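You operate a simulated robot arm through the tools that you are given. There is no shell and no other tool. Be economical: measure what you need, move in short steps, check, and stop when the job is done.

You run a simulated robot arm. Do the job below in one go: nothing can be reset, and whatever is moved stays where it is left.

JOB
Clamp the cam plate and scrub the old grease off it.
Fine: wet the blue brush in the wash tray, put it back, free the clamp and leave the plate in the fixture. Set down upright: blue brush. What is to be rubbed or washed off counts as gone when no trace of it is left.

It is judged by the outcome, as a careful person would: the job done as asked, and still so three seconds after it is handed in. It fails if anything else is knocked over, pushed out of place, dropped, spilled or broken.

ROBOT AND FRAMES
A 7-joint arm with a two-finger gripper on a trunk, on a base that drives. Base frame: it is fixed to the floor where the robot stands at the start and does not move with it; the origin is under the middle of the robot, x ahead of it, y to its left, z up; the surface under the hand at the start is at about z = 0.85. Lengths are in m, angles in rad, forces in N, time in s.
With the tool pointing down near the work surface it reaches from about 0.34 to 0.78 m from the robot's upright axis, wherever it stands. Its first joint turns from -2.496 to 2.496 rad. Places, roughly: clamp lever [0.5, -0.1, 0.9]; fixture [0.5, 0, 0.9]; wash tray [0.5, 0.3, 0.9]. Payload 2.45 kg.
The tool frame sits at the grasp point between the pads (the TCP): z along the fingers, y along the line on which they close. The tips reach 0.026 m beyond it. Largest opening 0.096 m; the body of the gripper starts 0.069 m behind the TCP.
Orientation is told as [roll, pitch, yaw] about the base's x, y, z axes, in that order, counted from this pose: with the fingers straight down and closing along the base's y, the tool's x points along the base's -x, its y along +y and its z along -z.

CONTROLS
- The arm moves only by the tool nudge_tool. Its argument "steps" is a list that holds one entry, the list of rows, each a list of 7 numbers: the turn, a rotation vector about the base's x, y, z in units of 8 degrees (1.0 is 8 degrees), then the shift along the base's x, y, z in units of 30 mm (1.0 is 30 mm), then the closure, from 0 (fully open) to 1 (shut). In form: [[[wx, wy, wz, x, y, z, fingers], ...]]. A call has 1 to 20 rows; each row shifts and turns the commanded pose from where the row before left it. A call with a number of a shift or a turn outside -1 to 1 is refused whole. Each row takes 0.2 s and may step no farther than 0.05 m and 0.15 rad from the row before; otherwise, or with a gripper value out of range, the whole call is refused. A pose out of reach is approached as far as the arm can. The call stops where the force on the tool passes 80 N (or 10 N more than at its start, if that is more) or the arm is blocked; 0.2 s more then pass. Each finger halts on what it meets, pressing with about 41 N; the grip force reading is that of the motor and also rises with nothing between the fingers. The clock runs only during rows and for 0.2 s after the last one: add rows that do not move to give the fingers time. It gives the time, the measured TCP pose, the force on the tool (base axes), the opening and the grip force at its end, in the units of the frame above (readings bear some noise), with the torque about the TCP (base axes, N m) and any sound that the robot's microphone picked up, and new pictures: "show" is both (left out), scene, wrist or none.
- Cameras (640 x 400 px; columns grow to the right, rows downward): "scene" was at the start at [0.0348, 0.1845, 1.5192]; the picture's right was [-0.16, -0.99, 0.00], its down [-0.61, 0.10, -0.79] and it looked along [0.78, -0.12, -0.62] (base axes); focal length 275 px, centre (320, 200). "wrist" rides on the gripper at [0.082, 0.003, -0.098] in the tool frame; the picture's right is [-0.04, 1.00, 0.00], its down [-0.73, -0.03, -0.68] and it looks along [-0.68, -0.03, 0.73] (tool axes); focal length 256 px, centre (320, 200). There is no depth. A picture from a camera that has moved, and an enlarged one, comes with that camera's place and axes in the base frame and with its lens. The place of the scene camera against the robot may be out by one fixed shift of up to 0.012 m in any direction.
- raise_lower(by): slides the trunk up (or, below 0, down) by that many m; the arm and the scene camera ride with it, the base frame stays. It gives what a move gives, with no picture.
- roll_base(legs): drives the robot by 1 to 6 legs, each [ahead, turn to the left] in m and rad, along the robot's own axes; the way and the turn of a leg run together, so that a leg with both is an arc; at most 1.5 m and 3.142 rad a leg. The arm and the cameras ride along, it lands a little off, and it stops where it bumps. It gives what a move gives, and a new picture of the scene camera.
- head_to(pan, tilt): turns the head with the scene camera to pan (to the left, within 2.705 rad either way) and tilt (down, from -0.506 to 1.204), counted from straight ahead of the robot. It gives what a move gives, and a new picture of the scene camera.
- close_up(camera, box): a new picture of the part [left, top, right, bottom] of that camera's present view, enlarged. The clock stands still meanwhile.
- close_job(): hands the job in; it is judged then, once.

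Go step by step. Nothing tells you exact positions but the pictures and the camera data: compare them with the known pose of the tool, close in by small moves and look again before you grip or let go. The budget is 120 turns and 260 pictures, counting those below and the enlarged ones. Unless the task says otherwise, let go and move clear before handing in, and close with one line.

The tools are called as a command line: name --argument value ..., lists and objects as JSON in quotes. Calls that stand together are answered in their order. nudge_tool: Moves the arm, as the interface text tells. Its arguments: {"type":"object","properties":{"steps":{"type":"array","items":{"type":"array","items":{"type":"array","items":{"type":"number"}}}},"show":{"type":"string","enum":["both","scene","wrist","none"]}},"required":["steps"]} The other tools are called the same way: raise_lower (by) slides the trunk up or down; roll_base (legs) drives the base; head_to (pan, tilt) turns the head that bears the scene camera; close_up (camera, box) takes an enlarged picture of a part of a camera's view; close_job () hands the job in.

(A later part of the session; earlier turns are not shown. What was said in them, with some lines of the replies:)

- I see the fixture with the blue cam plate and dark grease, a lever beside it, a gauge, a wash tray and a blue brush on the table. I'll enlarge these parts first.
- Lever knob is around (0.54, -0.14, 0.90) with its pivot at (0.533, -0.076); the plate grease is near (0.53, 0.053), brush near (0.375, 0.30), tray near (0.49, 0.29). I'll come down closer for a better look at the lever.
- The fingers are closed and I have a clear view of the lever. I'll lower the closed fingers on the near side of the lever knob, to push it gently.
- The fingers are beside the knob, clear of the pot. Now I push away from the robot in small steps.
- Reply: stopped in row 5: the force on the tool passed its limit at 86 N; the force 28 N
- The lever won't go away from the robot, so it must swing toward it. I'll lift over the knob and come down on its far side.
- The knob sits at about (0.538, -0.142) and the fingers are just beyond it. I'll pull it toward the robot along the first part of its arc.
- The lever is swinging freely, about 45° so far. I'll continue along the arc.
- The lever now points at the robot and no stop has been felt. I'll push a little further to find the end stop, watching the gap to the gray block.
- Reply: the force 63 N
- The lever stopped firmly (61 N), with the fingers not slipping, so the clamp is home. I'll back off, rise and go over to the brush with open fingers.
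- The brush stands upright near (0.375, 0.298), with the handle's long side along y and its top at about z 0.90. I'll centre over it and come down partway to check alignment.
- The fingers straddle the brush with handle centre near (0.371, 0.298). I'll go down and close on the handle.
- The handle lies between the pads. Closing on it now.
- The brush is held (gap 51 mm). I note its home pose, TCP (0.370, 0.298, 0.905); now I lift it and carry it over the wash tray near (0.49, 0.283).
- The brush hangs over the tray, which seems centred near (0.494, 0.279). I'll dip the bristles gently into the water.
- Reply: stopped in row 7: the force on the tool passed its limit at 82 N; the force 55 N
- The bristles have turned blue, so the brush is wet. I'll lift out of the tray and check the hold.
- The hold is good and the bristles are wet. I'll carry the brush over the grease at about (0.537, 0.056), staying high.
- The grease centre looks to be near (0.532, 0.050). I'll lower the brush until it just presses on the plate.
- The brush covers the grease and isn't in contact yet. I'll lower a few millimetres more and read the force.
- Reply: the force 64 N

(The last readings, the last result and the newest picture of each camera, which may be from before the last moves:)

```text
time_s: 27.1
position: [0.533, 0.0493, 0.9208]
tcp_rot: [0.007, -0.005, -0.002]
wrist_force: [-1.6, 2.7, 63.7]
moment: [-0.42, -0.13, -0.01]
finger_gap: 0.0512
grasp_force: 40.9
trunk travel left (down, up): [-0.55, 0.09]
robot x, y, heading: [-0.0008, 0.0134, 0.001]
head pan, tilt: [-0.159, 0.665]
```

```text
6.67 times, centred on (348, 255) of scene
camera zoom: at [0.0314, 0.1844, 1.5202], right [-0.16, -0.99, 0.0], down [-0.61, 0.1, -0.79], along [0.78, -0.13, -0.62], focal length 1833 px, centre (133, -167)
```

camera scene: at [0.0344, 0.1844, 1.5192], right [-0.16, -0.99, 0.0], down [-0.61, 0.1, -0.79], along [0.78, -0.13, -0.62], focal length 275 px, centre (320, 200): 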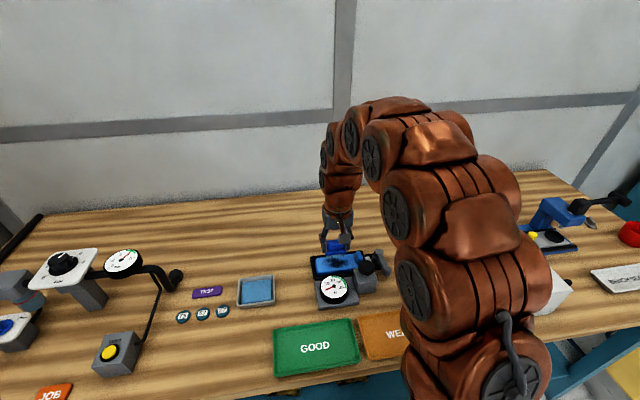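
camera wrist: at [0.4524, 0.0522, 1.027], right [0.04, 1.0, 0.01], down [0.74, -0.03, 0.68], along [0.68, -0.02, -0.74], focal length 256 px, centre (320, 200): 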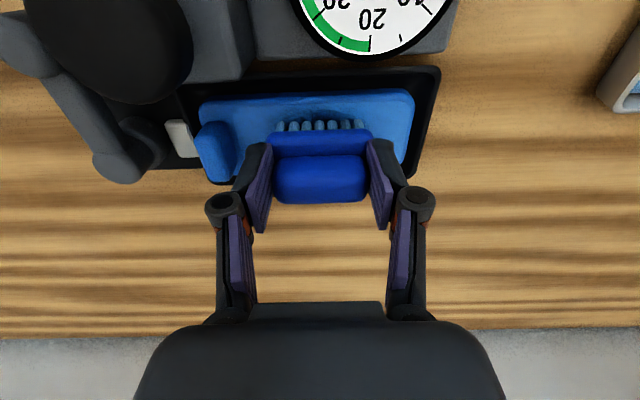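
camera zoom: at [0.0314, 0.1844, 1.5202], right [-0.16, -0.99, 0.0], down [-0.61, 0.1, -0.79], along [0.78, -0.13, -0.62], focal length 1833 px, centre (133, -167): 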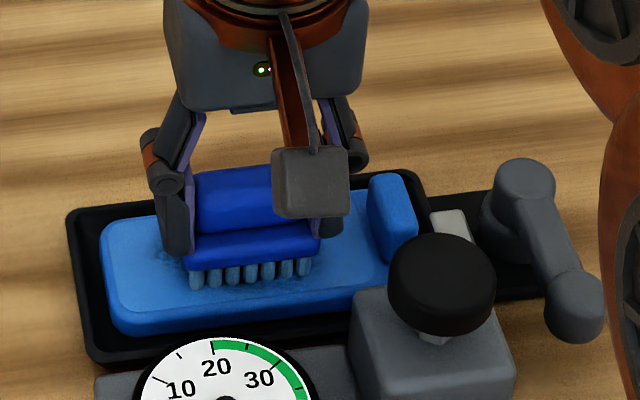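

Contact is at about z 0.9215; I'm pressing 64 N, so I'll ease to a moderate press and scrub back and forth over the patch, keeping clear of the lug.

nudge_tool --steps '[[[0, 0, 0, 0, 0, 0.09, 1], [0, 0, 0, 0, 0.3, 0, 1], [0, 0, 0, 0, 0.3, 0, 1], [0, 0, 0, 0, -0.3, 0, 1], [0, 0, 0, 0, -0.3, 0, 1], [0, 0, 0, 0, -0.3, 0, 1], [0, 0, 0, 0.3, 0, 0, 1], [0, 0, 0, 0, 0.3, 0, 1], [0, 0, 0, 0, 0.3, 0, 1], [0, 0, 0, 0, 0.3, 0, 1], [0, 0, 0, -0.3, 0, 0, 1], [0, 0, 0, -0.3, 0, 0, 1], [0, 0, 0, 0, -0.3, 0, 1], [0, 0, 0, 0, -0.3, 0, 1], [0, 0, 0, 0, -0.3, 0, 1], [0, 0, 0, 0.3, 0.3, 0, 1]]]' --show "wrist"

close_up --camera "scene" --box '[300, 225, 396, 285]'

```text
time_s: 30.5
position: [0.5316, 0.0469, 0.9202]
tcp_rot: [0.004, 0.003, -0.002]
wrist_force: [-11.8, -13.6, 54.4]
moment: [-0.92, 0.19, -0.13]
finger_gap: 0.0509
grasp_force: 41.0
trunk travel left (down, up): [-0.55, 0.09]
robot x, y, heading: [-0.0059, 0.0117, 0.002]
head pan, tilt: [-0.159, 0.665]
camera wrist: at [0.4503, 0.0489, 1.0188], right [0.04, 1.0, 0.0], down [0.74, -0.03, 0.68], along [0.68, -0.03, -0.74], focal length 256 px, centre (320, 200)
```

wrist: 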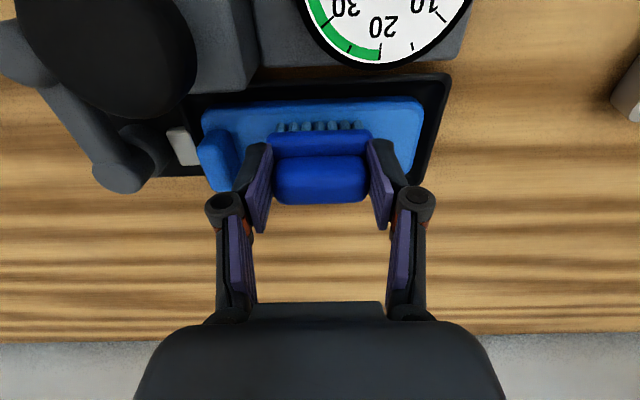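

```text
6.67 times, centred on (348, 255) of scene
camera zoom: at [0.0313, 0.1828, 1.5196], right [-0.16, -0.99, 0.0], down [-0.61, 0.1, -0.79], along [0.78, -0.13, -0.62], focal length 1833 px, centre (133, -167)
```

zoom: 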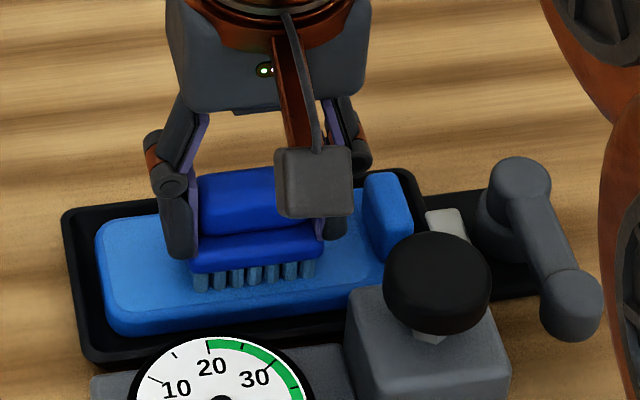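

The visible plate looks much cleaner. One more pass with a slightly wider pattern, then I'll lift off to the side and inspect.

nudge_tool --steps '[[[0, 0, 0, 0.2, 0, 0.04, 1], [0, 0, 0, 0.25, 0.3, 0, 1], [0, 0, 0, 0, 0.3, 0, 1], [0, 0, 0, 0, 0.3, 0, 1], [0, 0, 0, -0.4, 0, 0, 1], [0, 0, 0, 0, -0.3, 0, 1], [0, 0, 0, 0, -0.3, 0, 1], [0, 0, 0, 0, -0.3, 0, 1], [0, 0, 0, -0.4, -0.2, 0, 1], [0, 0, 0, 0, 0.3, 0, 1], [0, 0, 0, 0, 0.3, 0, 1], [0, 0, 0, 0, 0.3, 0, 1], [0, 0, 0, 0.3, 0, 0.3, 1], [0, 0, 0, 0, 0, 1, 1], [0, 0, 0, 0, 0, 1, 1], [0, 0, 0, 0, 1, 1, 1], [0, 0, 0, -0.5, 1, 0, 1], [0, 0, 0, -0.5, 1, 0, 1], [0, 0, 0, -0.5, 0.5, 0, 1], [0, 0, 0, 0, 0, 0, 1]]]' --show "both"

close_up --camera "scene" --box '[300, 225, 396, 285]'

close_up --camera "wrist" --box '[0, 60, 320, 260]'

```text
time_s: 34.7
position: [0.4869, 0.1751, 1.0196]
tcp_rot: [0.009, 0.003, 0.0]
wrist_force: [0.6, 0.1, -0.2]
moment: [0.03, -0.02, 0.01]
finger_gap: 0.0511
grasp_force: 41.1
trunk travel left (down, up): [-0.55, 0.09]
robot x, y, heading: [-0.0005, 0.0145, 0.002]
head pan, tilt: [-0.159, 0.665]
camera scene: at [0.0344, 0.1845, 1.5192], right [-0.16, -0.99, 0.0], down [-0.61, 0.1, -0.79], along [0.78, -0.13, -0.62], focal length 275 px, centre (320, 200)
camera wrist: at [0.4054, 0.1774, 1.119], right [0.04, 1.0, 0.01], down [0.74, -0.03, 0.68], along [0.68, -0.02, -0.74], focal length 256 px, centre (320, 200)
```

scene: 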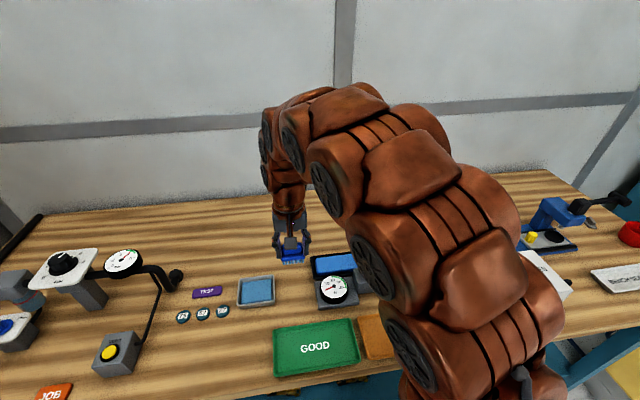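
wrist: 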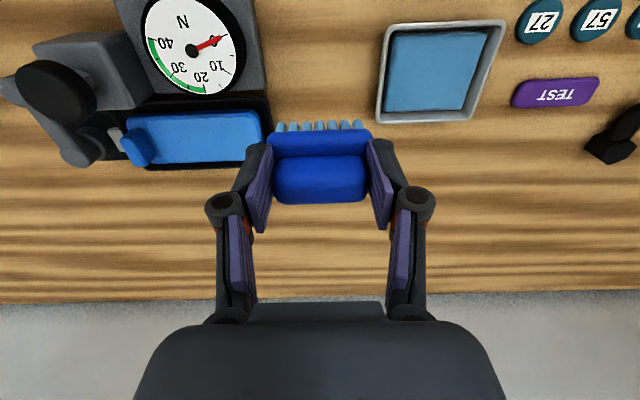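

```text
6.67 times, centred on (348, 255) of scene
camera zoom: at [0.0344, 0.1845, 1.5192], right [-0.16, -0.99, 0.0], down [-0.61, 0.1, -0.79], along [0.78, -0.13, -0.62], focal length 1833 px, centre (133, -167)
```

zoom: 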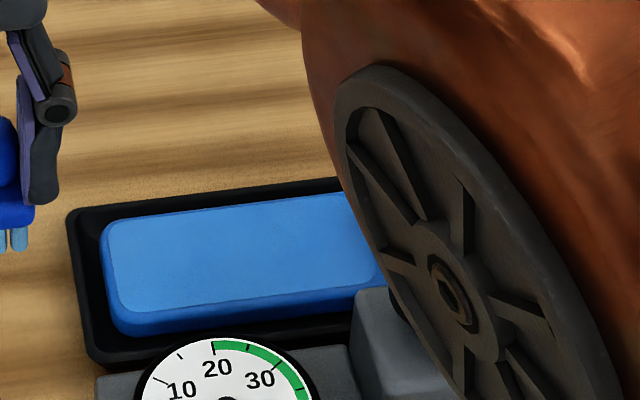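

```text
2.00 times, centred on (160, 160) of wrist
camera zoom: at [0.4054, 0.1774, 1.119], right [0.04, 1.0, 0.01], down [0.74, -0.03, 0.68], along [0.68, -0.02, -0.74], focal length 512 px, centre (640, 280)
```

zoom: 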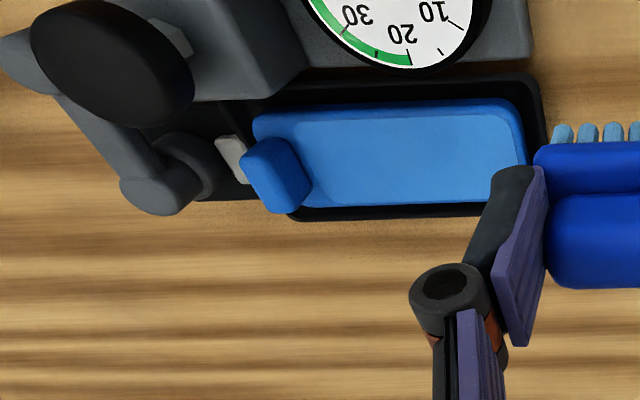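

The plate is clean, with no specks in either view. Now I take the brush back to its starting place at (0.370, 0.298).

nudge_tool --steps '[[[0, 0, 0, -0.9, 0.6, 0, 1], [0, 0, 0, -1, 0.9, 0, 1], [0, 0, 0, -1, 1, 0, 1], [-0.03, 0, 0, -1, 1, 0, 1], [-0.03, 0, 0, 0, 0.6, -0.6, 1], [0, 0, 0, 0, 0, -0.8, 1], [0, 0, 0, 0, 0, -1, 1], [0, 0, 0, 0, 0, -0.8, 1], [0, 0, 0, 0, 0, -0.35, 1], [0, 0, 0, 0, 0, 0, 1]]]' --show "wrist"

close_up --camera "scene" --box '[180, 270, 308, 350]'

```text
time_s: 36.9
position: [0.3692, 0.2992, 0.9107]
tcp_rot: [-0.001, 0.004, -0.002]
wrist_force: [0.4, -0.9, -0.3]
moment: [0.02, 0.01, 0.03]
finger_gap: 0.0509
grasp_force: 41.1
trunk travel left (down, up): [-0.55, 0.09]
robot x, y, heading: [-0.0017, 0.012, -0.003]
head pan, tilt: [-0.159, 0.665]
camera wrist: at [0.2884, 0.3021, 1.0102], right [0.04, 1.0, 0.0], down [0.74, -0.03, 0.68], along [0.68, -0.03, -0.74], focal length 256 px, centre (320, 200)
```

wrist: 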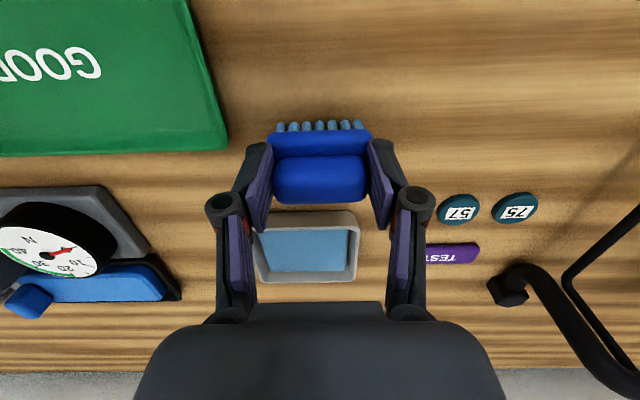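

```text
5.00 times, centred on (244, 310) of scene
camera zoom: at [0.0343, 0.1845, 1.5192], right [-0.16, -0.99, 0.0], down [-0.61, 0.1, -0.79], along [0.78, -0.13, -0.62], focal length 1375 px, centre (700, -350)
```

zoom: 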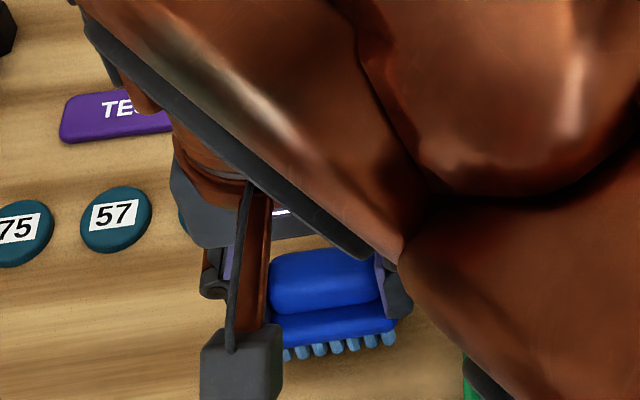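

The brush is just above its home spot, some 5 mm off the table. I'll lower until light contact.

nudge_tool --steps '[[[0, 0, 0, 0.02, -0.03, -0.07, 1], [0, 0, 0, 0, 0, -0.07, 1], [0, 0, 0, 0, 0, 0, 1]]]' --show "none"

```text
time_s: 37.7
position: [0.3705, 0.2982, 0.9083]
tcp_rot: [-0.004, 0.003, -0.003]
wrist_force: [0.1, 0.7, 0.3]
moment: [0.0, 0.01, 0.04]
finger_gap: 0.051
grasp_force: 41.4
trunk travel left (down, up): [-0.55, 0.09]
robot x, y, heading: [-0.0022, 0.0102, -0.001]
head pan, tilt: [-0.159, 0.665]
```

nudge_tool --steps '[[[0, 0, 0, 0, 0, -0.06, 1], [0, 0, 0, 0, 0, -0.06, 1], [0, 0, 0, 0, 0, 0, 1]]]' --show "none"

```text
time_s: 38.5
position: [0.3711, 0.2975, 0.9052]
tcp_rot: [-0.002, 0.004, -0.002]
wrist_force: [0.1, 0.0, -0.6]
moment: [0.0, -0.01, 0.01]
finger_gap: 0.051
grasp_force: 40.3
trunk travel left (down, up): [-0.55, 0.09]
robot x, y, heading: [0.0038, 0.011, 0.001]
head pan, tilt: [-0.159, 0.665]
```

nudge_tool --steps '[[[0, 0, 0, 0, 0, -0.05, 1], [0, 0, 0, 0, 0, 0, 1]]]' --show "none"

```text
time_s: 39.1
position: [0.3708, 0.2965, 0.9028]
tcp_rot: [-0.002, 0.003, -0.002]
wrist_force: [-0.2, -0.1, -0.3]
moment: [0.0, -0.02, -0.02]
finger_gap: 0.0508
grasp_force: 41.1
trunk travel left (down, up): [-0.55, 0.09]
robot x, y, heading: [0.0052, 0.0132, -0.007]
head pan, tilt: [-0.159, 0.665]
```

nudge_tool --steps '[[[0, 0, 0, 0, 0, -0.05, 1], [0, 0, 0, 0, 0, -0.05, 1], [0, 0, 0, 0, 0, 0, 1]]]' --show "wrist"

close_up --camera "scene" --box '[180, 270, 308, 350]'

```text
time_s: 39.9
position: [0.3691, 0.2977, 0.9002]
tcp_rot: [-0.001, 0.003, -0.002]
wrist_force: [-0.3, -0.7, 3.6]
moment: [0.08, -0.06, 0.01]
finger_gap: 0.0508
grasp_force: 40.8
trunk travel left (down, up): [-0.55, 0.09]
robot x, y, heading: [0.0007, 0.0106, -0.001]
head pan, tilt: [-0.159, 0.665]
camera wrist: at [0.2895, 0.3006, 0.9987], right [0.04, 1.0, 0.0], down [0.74, -0.03, 0.68], along [0.68, -0.03, -0.74], focal length 256 px, centre (320, 200)
```

wrist: 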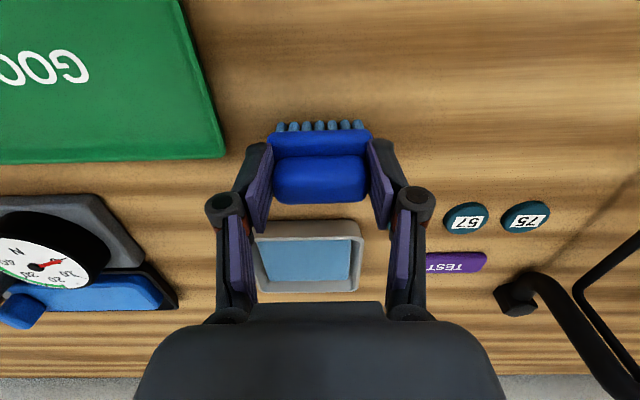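

```text
5.00 times, centred on (244, 310) of scene
camera zoom: at [0.0342, 0.1843, 1.5193], right [-0.16, -0.99, 0.0], down [-0.61, 0.1, -0.79], along [0.78, -0.13, -0.62], focal length 1375 px, centre (700, -350)
```

zoom: 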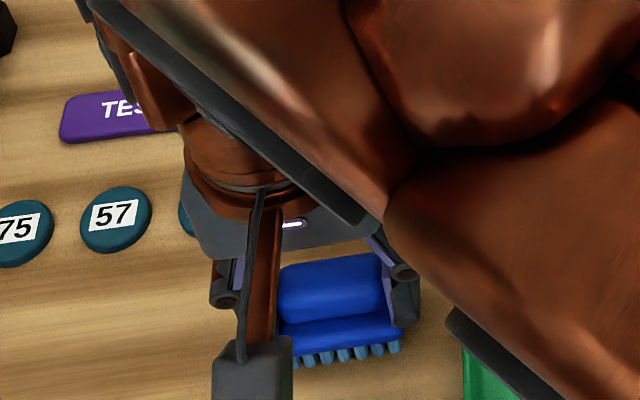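

Light contact (3.6 N) with the brush upright at home. I'll open the fingers and rise straight up.

nudge_tool --steps '[[[0, 0, 0, 0, 0, 0, 0.4], [0, 0, 0, 0, 0, 0, 0.2], [0, 0, 0, 0, 0, 0, 0], [0, 0, 0, 0, 0, 0, 0], [0, 0, 0, 0, 0, 0.7, 0], [0, 0, 0, 0, 0, 1, 0], [0, 0, 0, 0, 0, 1, 0], [0, 0, 0, 0, 0, 1, 0.3], [0, 0, 0, 0, 0, 1, 0.6], [0, 0, 0, 0, 0, 0, 1]]]' --show "wrist"

close_up --camera "scene" --box '[180, 270, 308, 350]'

```text
time_s: 42.1
position: [0.3694, 0.2978, 1.0414]
tcp_rot: [-0.003, 0.005, -0.001]
wrist_force: [-0.2, 0.0, 0.1]
moment: [0.0, 0.02, 0.0]
finger_gap: 0.0297
grasp_force: 2.0
trunk travel left (down, up): [-0.55, 0.09]
robot x, y, heading: [0.0007, 0.0138, -0.002]
head pan, tilt: [-0.159, 0.665]
camera wrist: at [0.2887, 0.3004, 1.1402], right [0.04, 1.0, 0.0], down [0.74, -0.03, 0.68], along [0.67, -0.03, -0.74], focal length 256 px, centre (320, 200)
```

wrist: 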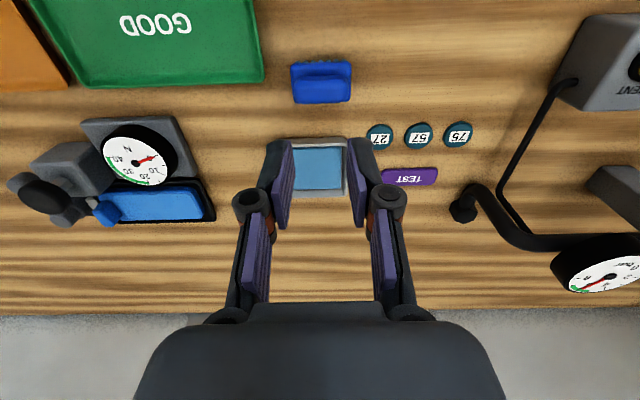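

```text
5.00 times, centred on (244, 310) of scene
camera zoom: at [0.0343, 0.1844, 1.5192], right [-0.16, -0.99, 0.0], down [-0.61, 0.1, -0.79], along [0.78, -0.13, -0.62], focal length 1375 px, centre (700, -350)
```

zoom: 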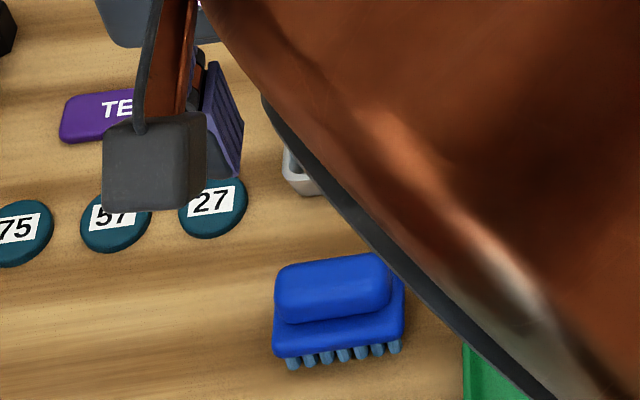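

The brush stands upright in its place. Next I go back over to the lever, hovering beside it to measure the gap for pushing it open.

nudge_tool --steps '[[[0, 0, 0, 0.2, -1, 0, 1], [0, 0, 0, 0.2, -1, 0, 1], [0, 0, 0, 0.2, -1, 0, 1], [0, 0, 0, 0.2, -1, 0, 1], [0, 0, 0, 0.2, -1, 0, 1], [0, 0, 0, 0.2, -1, 0, 1], [0, 0, 0, 0.2, -1, 0, 1], [0, 0, 0, 0.2, -1, 0, 1], [0, 0, 0, 0, -1, 0, 1], [0, 0, 0, 0, -1, 0, 1], [0, 0, 0, 0, -1, 0, 1], [0, 0, 0, 0, -1, 0, 1], [0, 0, 0, 0, -1, 0, 1], [0, 0, 0, 0, -1, -0.5, 1], [0, 0, 0, 0, -1, -0.5, 1], [0, 0, 0, 0, 0, 0, 1]]]' --show "wrist"

close_up --camera "wrist" --box '[320, 60, 560, 210]'

close_up --camera "scene" --box '[310, 220, 438, 300]'

```text
time_s: 45.5
position: [0.4187, -0.1518, 1.0113]
tcp_rot: [-0.003, 0.005, -0.003]
wrist_force: [-0.2, -0.7, 0.5]
moment: [0.0, 0.04, 0.01]
finger_gap: 0.0
grasp_force: 28.4
trunk travel left (down, up): [-0.55, 0.09]
robot x, y, heading: [-0.0003, 0.0127, 0.0]
head pan, tilt: [-0.159, 0.665]
camera wrist: at [0.3382, -0.1488, 1.1099], right [0.04, 1.0, 0.0], down [0.74, -0.03, 0.68], along [0.68, -0.03, -0.74], focal length 256 px, centre (320, 200)
```

wrist: 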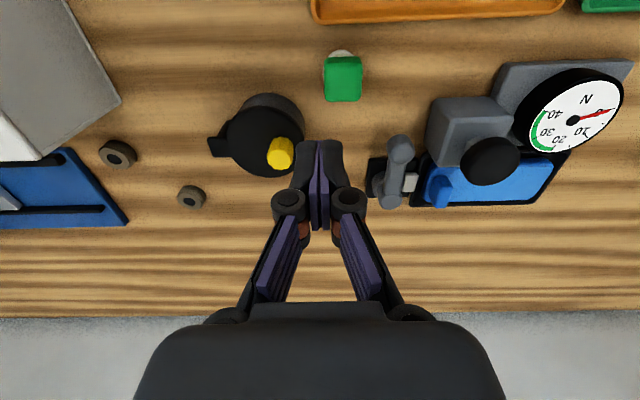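

```text
2.67 times, centred on (440, 135) of wrist
camera zoom: at [0.3382, -0.1488, 1.1099], right [0.04, 1.0, 0.0], down [0.74, -0.03, 0.68], along [0.68, -0.03, -0.74], focal length 683 px, centre (0, 373)
```

zoom: 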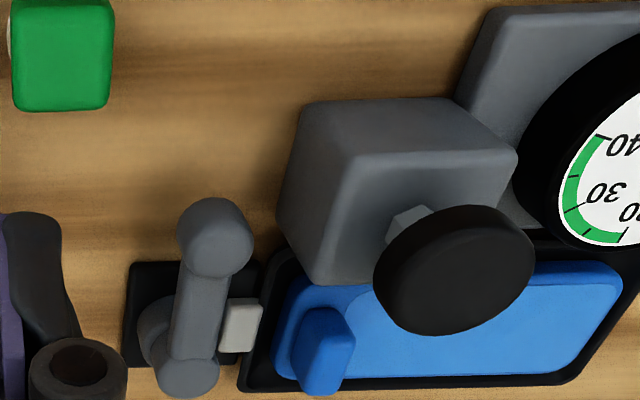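

```text
5.00 times, centred on (374, 260) of scene
camera zoom: at [0.0343, 0.1841, 1.5193], right [-0.16, -0.99, 0.0], down [-0.61, 0.1, -0.79], along [0.78, -0.13, -0.62], focal length 1375 px, centre (50, -100)
```

zoom: 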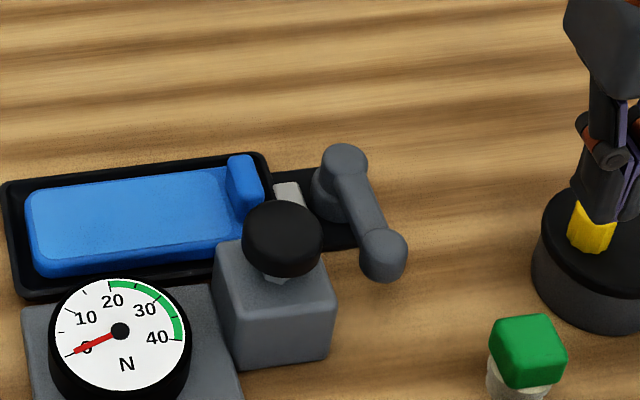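

The plate looks spotless. The gap between lever arm (y about -0.08) and gray block (y ≥ -0.037) takes the closed fingers at (0.49, -0.051); I'll go down there.

nudge_tool --steps '[[[0, 0, 0, 0.8, 1, 0, 1], [0, 0, 0, 0.8, 1, 0, 1], [0, 0, 0, 0.8, 1, 0, 1], [0, 0, 0, 0, 0.37, -0.3, 1], [0, 0, 0, 0, 0, -0.8, 1], [0, 0, 0, 0, 0, -0.7, 1], [0, 0, 0, 0, 0, 0, 1]]]' --show "wrist"

close_up --camera "scene" --box '[310, 220, 438, 300]'

```text
time_s: 47.1
position: [0.4898, -0.0515, 0.955]
tcp_rot: [-0.002, 0.004, -0.002]
wrist_force: [-0.5, -0.2, -0.4]
moment: [-0.02, -0.01, 0.03]
finger_gap: 0.0
grasp_force: 28.5
trunk travel left (down, up): [-0.55, 0.09]
robot x, y, heading: [0.0004, 0.0125, 0.0]
head pan, tilt: [-0.159, 0.665]
camera wrist: at [0.4086, -0.0483, 1.0554], right [0.04, 1.0, 0.0], down [0.74, -0.03, 0.68], along [0.68, -0.03, -0.74], focal length 256 px, centre (320, 200)
```

wrist: 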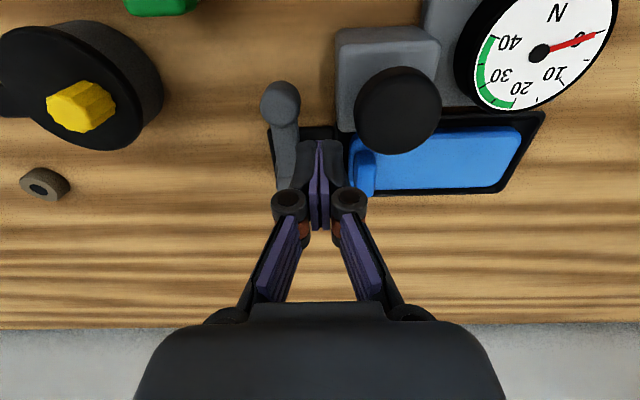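

```text
5.00 times, centred on (374, 260) of scene
camera zoom: at [0.0343, 0.1843, 1.5193], right [-0.16, -0.99, 0.0], down [-0.61, 0.1, -0.79], along [0.78, -0.13, -0.62], focal length 1375 px, centre (50, -100)
```

zoom: 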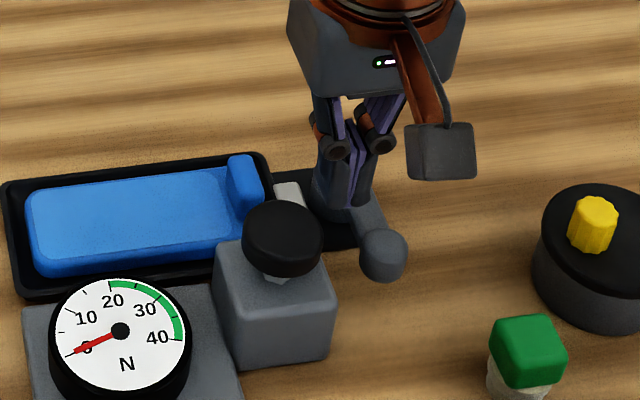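

The fingers sit between lever and block but slightly near the block, so I shift 9 mm away from it and then go down in steps.

nudge_tool --steps '[[[0, 0, 0, 0.3, -0.02, 0, 1], [0, 0, 0, 0, 0, -0.5, 1], [0, 0, 0, 0, 0, -0.5, 1], [0, 0, 0, 0, 0, -0.5, 1], [0, 0, 0, 0, 0, -0.1, 1], [0, 0, 0, 0, 0, 0, 1]]]' --show "wrist"

close_up --camera "scene" --box '[310, 220, 438, 300]'

```text
time_s: 48.5
position: [0.4986, -0.0522, 0.9105]
tcp_rot: [-0.003, 0.005, -0.002]
wrist_force: [-0.4, 0.8, -0.5]
moment: [-0.01, -0.03, 0.0]
finger_gap: 0.0003
grasp_force: 28.6
trunk travel left (down, up): [-0.55, 0.09]
robot x, y, heading: [0.0017, 0.0103, -0.002]
head pan, tilt: [-0.159, 0.665]
camera wrist: at [0.419, -0.0494, 1.0089], right [0.04, 1.0, 0.0], down [0.74, -0.03, 0.68], along [0.68, -0.03, -0.74], focal length 256 px, centre (320, 200)
```

wrist: 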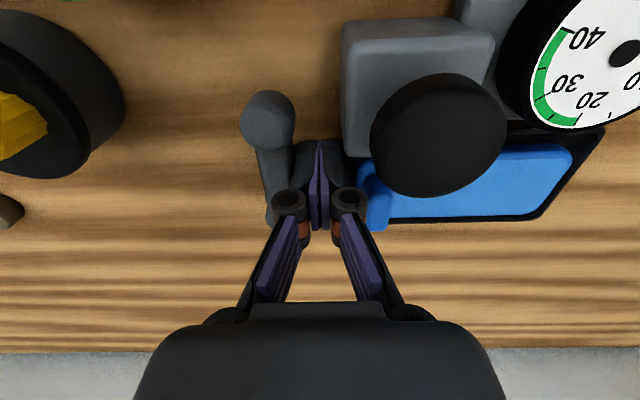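

```text
5.00 times, centred on (374, 260) of scene
camera zoom: at [0.0344, 0.1843, 1.5193], right [-0.16, -0.99, 0.0], down [-0.61, 0.1, -0.79], along [0.78, -0.13, -0.62], focal length 1375 px, centre (50, -100)
```

zoom: 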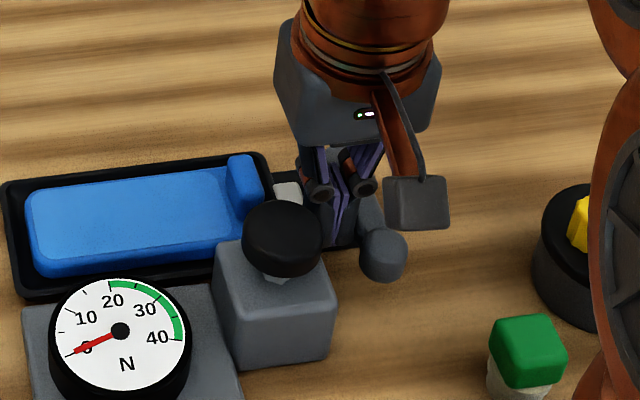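

The fingers are down in the gap, free of contact. Now I push the lever back open along its arc.

nudge_tool --steps '[[[0, 0, 0, 0, -0.2, -0.12, 1], [0, 0, 0, -0.05, -0.2, 0, 1], [0, 0, 0, -0.1, -0.25, 0, 1], [0, 0, 0, -0.1, -0.25, 0, 1], [0, 0, 0, 0, -0.3, 0, 1], [0, 0, 0, 0.05, -0.3, 0, 1]]]' --show "wrist"

close_up --camera "scene" --box '[310, 220, 438, 300]'

```text
time_s: 49.9
position: [0.494, -0.098, 0.9051]
tcp_rot: [-0.001, 0.004, -0.002]
wrist_force: [-0.2, 1.6, -0.4]
moment: [0.03, 0.0, -0.01]
finger_gap: 0.0
grasp_force: 28.4
trunk travel left (down, up): [-0.55, 0.09]
robot x, y, heading: [-0.0025, 0.013, -0.003]
head pan, tilt: [-0.159, 0.665]
camera wrist: at [0.4131, -0.0938, 1.0049], right [0.04, 1.0, 0.0], down [0.74, -0.03, 0.68], along [0.68, -0.03, -0.74], focal length 256 px, centre (320, 200)
```

wrist: 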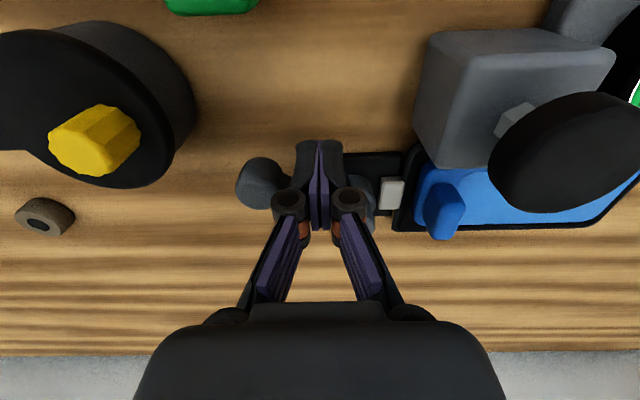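

```text
5.00 times, centred on (374, 260) of scene
camera zoom: at [0.0343, 0.1844, 1.5192], right [-0.16, -0.99, 0.0], down [-0.61, 0.1, -0.79], along [0.78, -0.13, -0.62], focal length 1375 px, centre (50, -100)
```

zoom: 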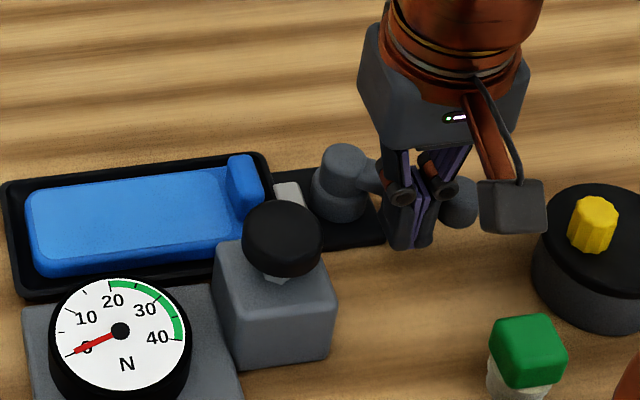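

The lever has swung most of the way. I'll finish with a push away from the robot up to its open stop.

nudge_tool --steps '[[[0, 0, 0, 0.05, -0.35, 0, 1], [0, 0, 0, 0.1, -0.35, 0, 1], [0, 0, 0, 0.2, -0.2, 0, 1], [0, 0, 0, 0.2, -0.1, 0, 1], [0, 0, 0, 0.2, 0, 0, 1], [0, 0, 0, 0.12, 0, 0, 1]]]' --show "none"

close_up --camera "scene" --box '[310, 220, 438, 300]'

```text
time_s: 51.3
position: [0.5185, -0.1278, 0.9063]
tcp_rot: [0.0, 0.007, -0.002]
wrist_force: [-12.8, -1.3, 3.0]
moment: [-0.17, 0.12, -0.05]
finger_gap: 0.0057
grasp_force: 28.7
trunk travel left (down, up): [-0.55, 0.09]
robot x, y, heading: [0.0016, 0.0114, -0.003]
head pan, tilt: [-0.159, 0.665]
```

```text
5.00 times, centred on (374, 260) of scene
camera zoom: at [0.0334, 0.1842, 1.5194], right [-0.16, -0.99, 0.0], down [-0.61, 0.1, -0.79], along [0.78, -0.13, -0.62], focal length 1375 px, centre (50, -100)
```

zoom: 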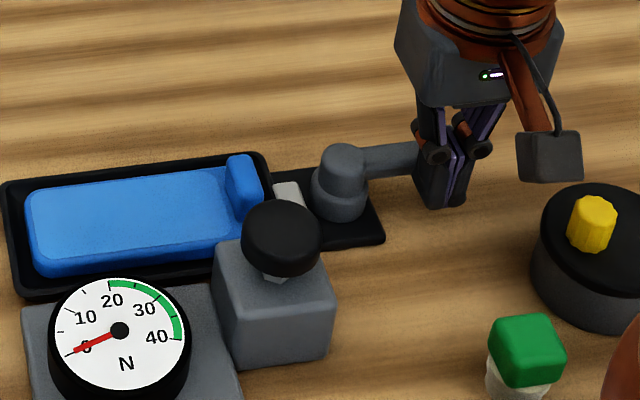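

Contact force of 13 N shows the lever is back at its open stop. I'll back off, rise clear and check everything.

nudge_tool --steps '[[[0, 0, 0, -0.5, 0, 0, 1], [0, 0, 0, 0, 0, 1, 1], [0, 0, 0, 0, 0, 1, 1], [0, 0, 0, 0, 0, 1, 1], [0, 0, 0, -0.5, -0.5, 1, 1], [0, 0, 0, -0.5, -1, 1, 1], [0, 0, 0, -0.5, -1, 1, 1], [0, 0, 0, 0, -0.5, 0.5, 1], [0, 0, 0, 0, 0, 0, 1]]]' --show "both"

close_up --camera "scene" --box '[310, 220, 438, 300]'

close_up --camera "scene" --box '[160, 260, 320, 360]'

close_up --camera "wrist" --box '[340, 60, 580, 210]'

```text
time_s: 53.3
position: [0.4588, -0.2167, 1.1003]
tcp_rot: [-0.002, 0.004, -0.002]
wrist_force: [0.4, -0.2, -0.3]
moment: [0.02, -0.02, 0.01]
finger_gap: 0.0
grasp_force: 28.5
trunk travel left (down, up): [-0.55, 0.09]
robot x, y, heading: [-0.0036, 0.0139, -0.002]
head pan, tilt: [-0.159, 0.665]
camera scene: at [0.0343, 0.1842, 1.5192], right [-0.16, -0.99, 0.0], down [-0.61, 0.1, -0.79], along [0.78, -0.13, -0.62], focal length 275 px, centre (320, 200)
camera wrist: at [0.3778, -0.214, 1.1992], right [0.04, 1.0, 0.0], down [0.74, -0.03, 0.68], along [0.68, -0.03, -0.74], focal length 256 px, centre (320, 200)
```

scene: 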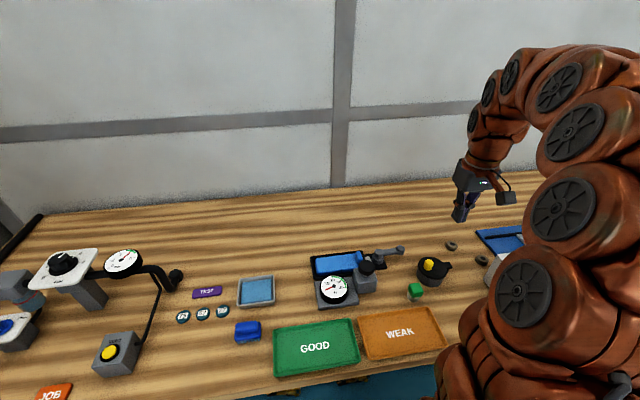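
wrist: 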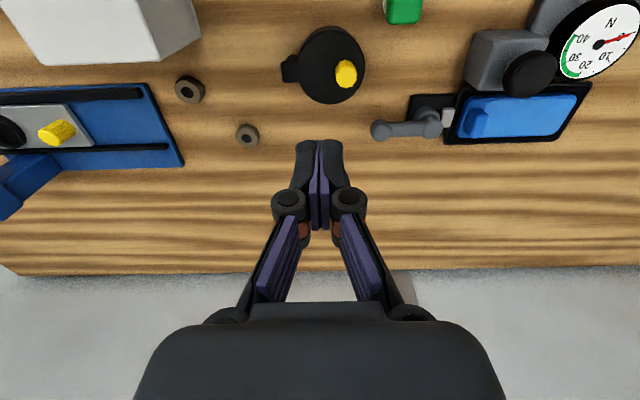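

```text
5.00 times, centred on (374, 260) of scene
camera zoom: at [0.0343, 0.1842, 1.5192], right [-0.16, -0.99, 0.0], down [-0.61, 0.1, -0.79], along [0.78, -0.13, -0.62], focal length 1375 px, centre (50, -100)
```

zoom: 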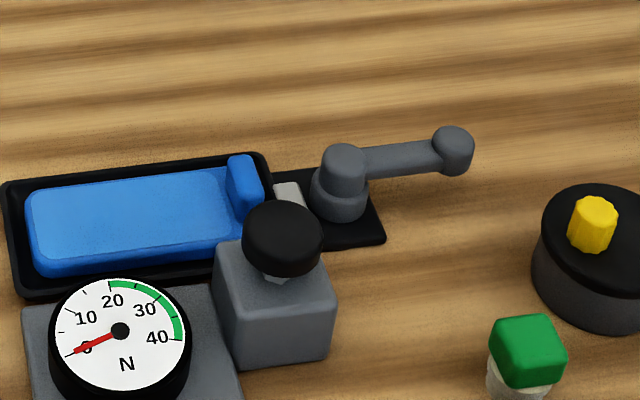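

```text
4.00 times, centred on (240, 310) of scene
camera zoom: at [0.0343, 0.1842, 1.5192], right [-0.16, -0.99, 0.0], down [-0.61, 0.1, -0.79], along [0.78, -0.13, -0.62], focal length 1100 px, centre (640, -240)
```

zoom: 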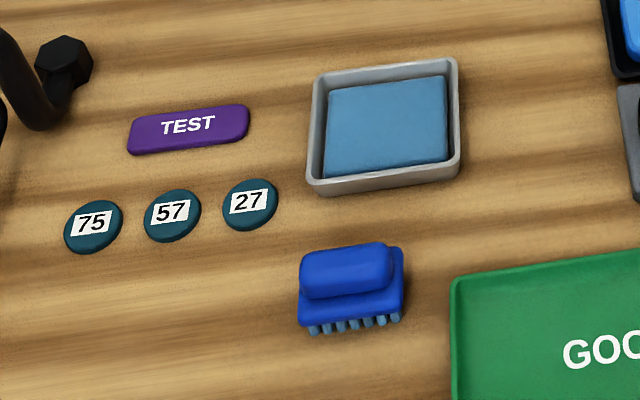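

```text
2.67 times, centred on (460, 135) of wrist
camera zoom: at [0.3778, -0.214, 1.1992], right [0.04, 1.0, 0.0], down [0.74, -0.03, 0.68], along [0.68, -0.03, -0.74], focal length 683 px, centre (-53, 373)
```

zoom: 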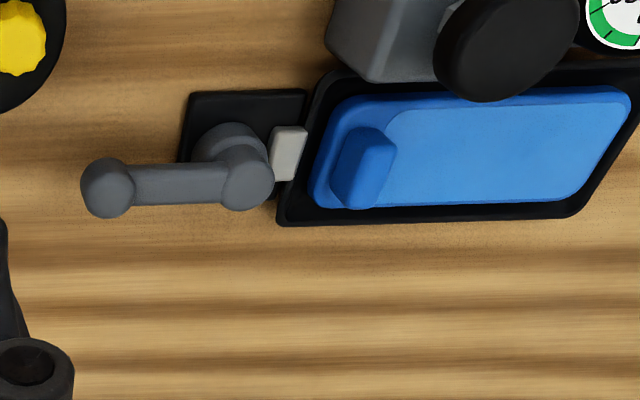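

The lever is back exactly where it started (open), the brush is upright at home and nothing else has moved. One last close look at the plate for traces.

close_up --camera "scene" --box '[308, 246, 372, 286]'

close_up --camera "wrist" --box '[450, 80, 594, 170]'

```text
10.00 times, centred on (340, 266) of scene
camera zoom: at [0.0343, 0.1842, 1.5192], right [-0.16, -0.99, 0.0], down [-0.61, 0.1, -0.79], along [0.78, -0.13, -0.62], focal length 2750 px, centre (120, -460)
```

zoom: 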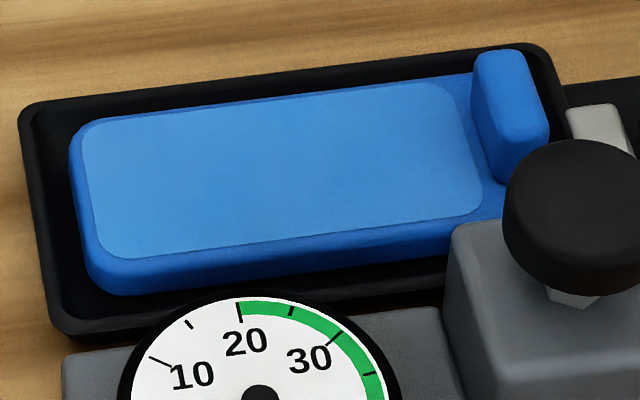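

```text
4.44 times, centred on (522, 125) of wrist
camera zoom: at [0.3778, -0.214, 1.1992], right [0.04, 1.0, 0.0], down [0.74, -0.03, 0.68], along [0.68, -0.03, -0.74], focal length 1138 px, centre (-578, 533)
```

zoom: 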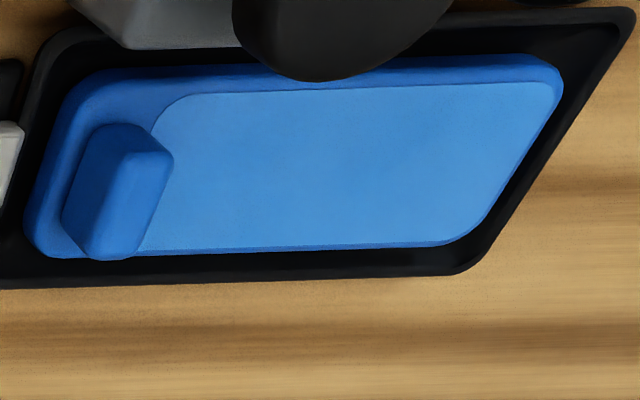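

There may be a very faint shade mid-plate; I'll enlarge it further before deciding.

close_up --camera "wrist" --box '[485, 96, 549, 136]'

close_up --camera "scene" --box '[316, 252, 356, 277]'

```text
10.00 times, centred on (517, 116) of wrist
camera zoom: at [0.3778, -0.214, 1.1992], right [0.04, 1.0, 0.0], down [0.74, -0.03, 0.68], along [0.68, -0.03, -0.74], focal length 2560 px, centre (-1650, 1040)
```

zoom: 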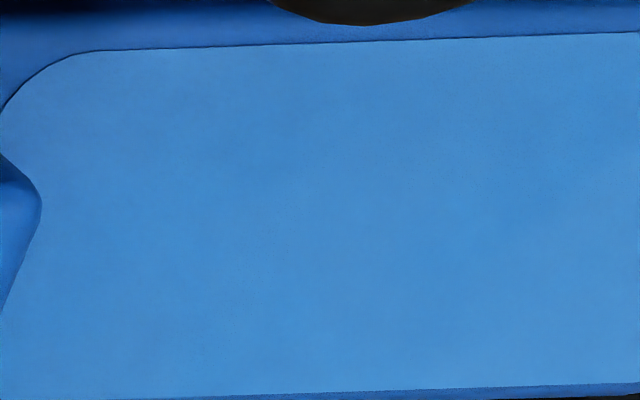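

```text
16.00 times, centred on (336, 264) of scene
camera zoom: at [0.0343, 0.1842, 1.5192], right [-0.16, -0.99, 0.0], down [-0.61, 0.1, -0.79], along [0.78, -0.13, -0.62], focal length 4399 px, centre (64, -832)
```

zoom: 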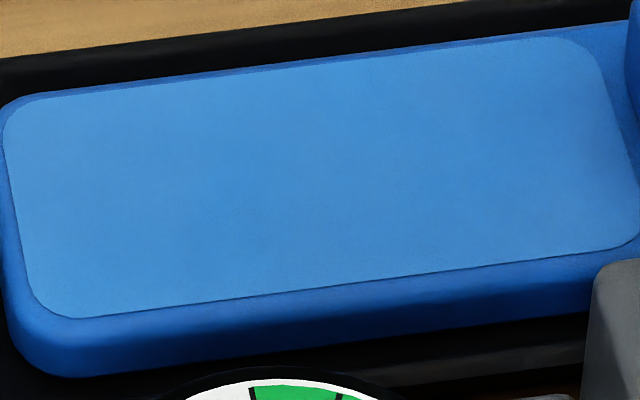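

The enlarged views show only smooth blue: no specks of grease, only faint picture texture. Everything is in place and the arm is clear, so I hand in.

close_job

```text
The job is handed in.
```

I clamped the cam plate and scrubbed it with the wetted blue brush until no grease showed in the enlarged views. The brush is back upright in its place, the clamp lever is open again, and the plate is in the fixture.
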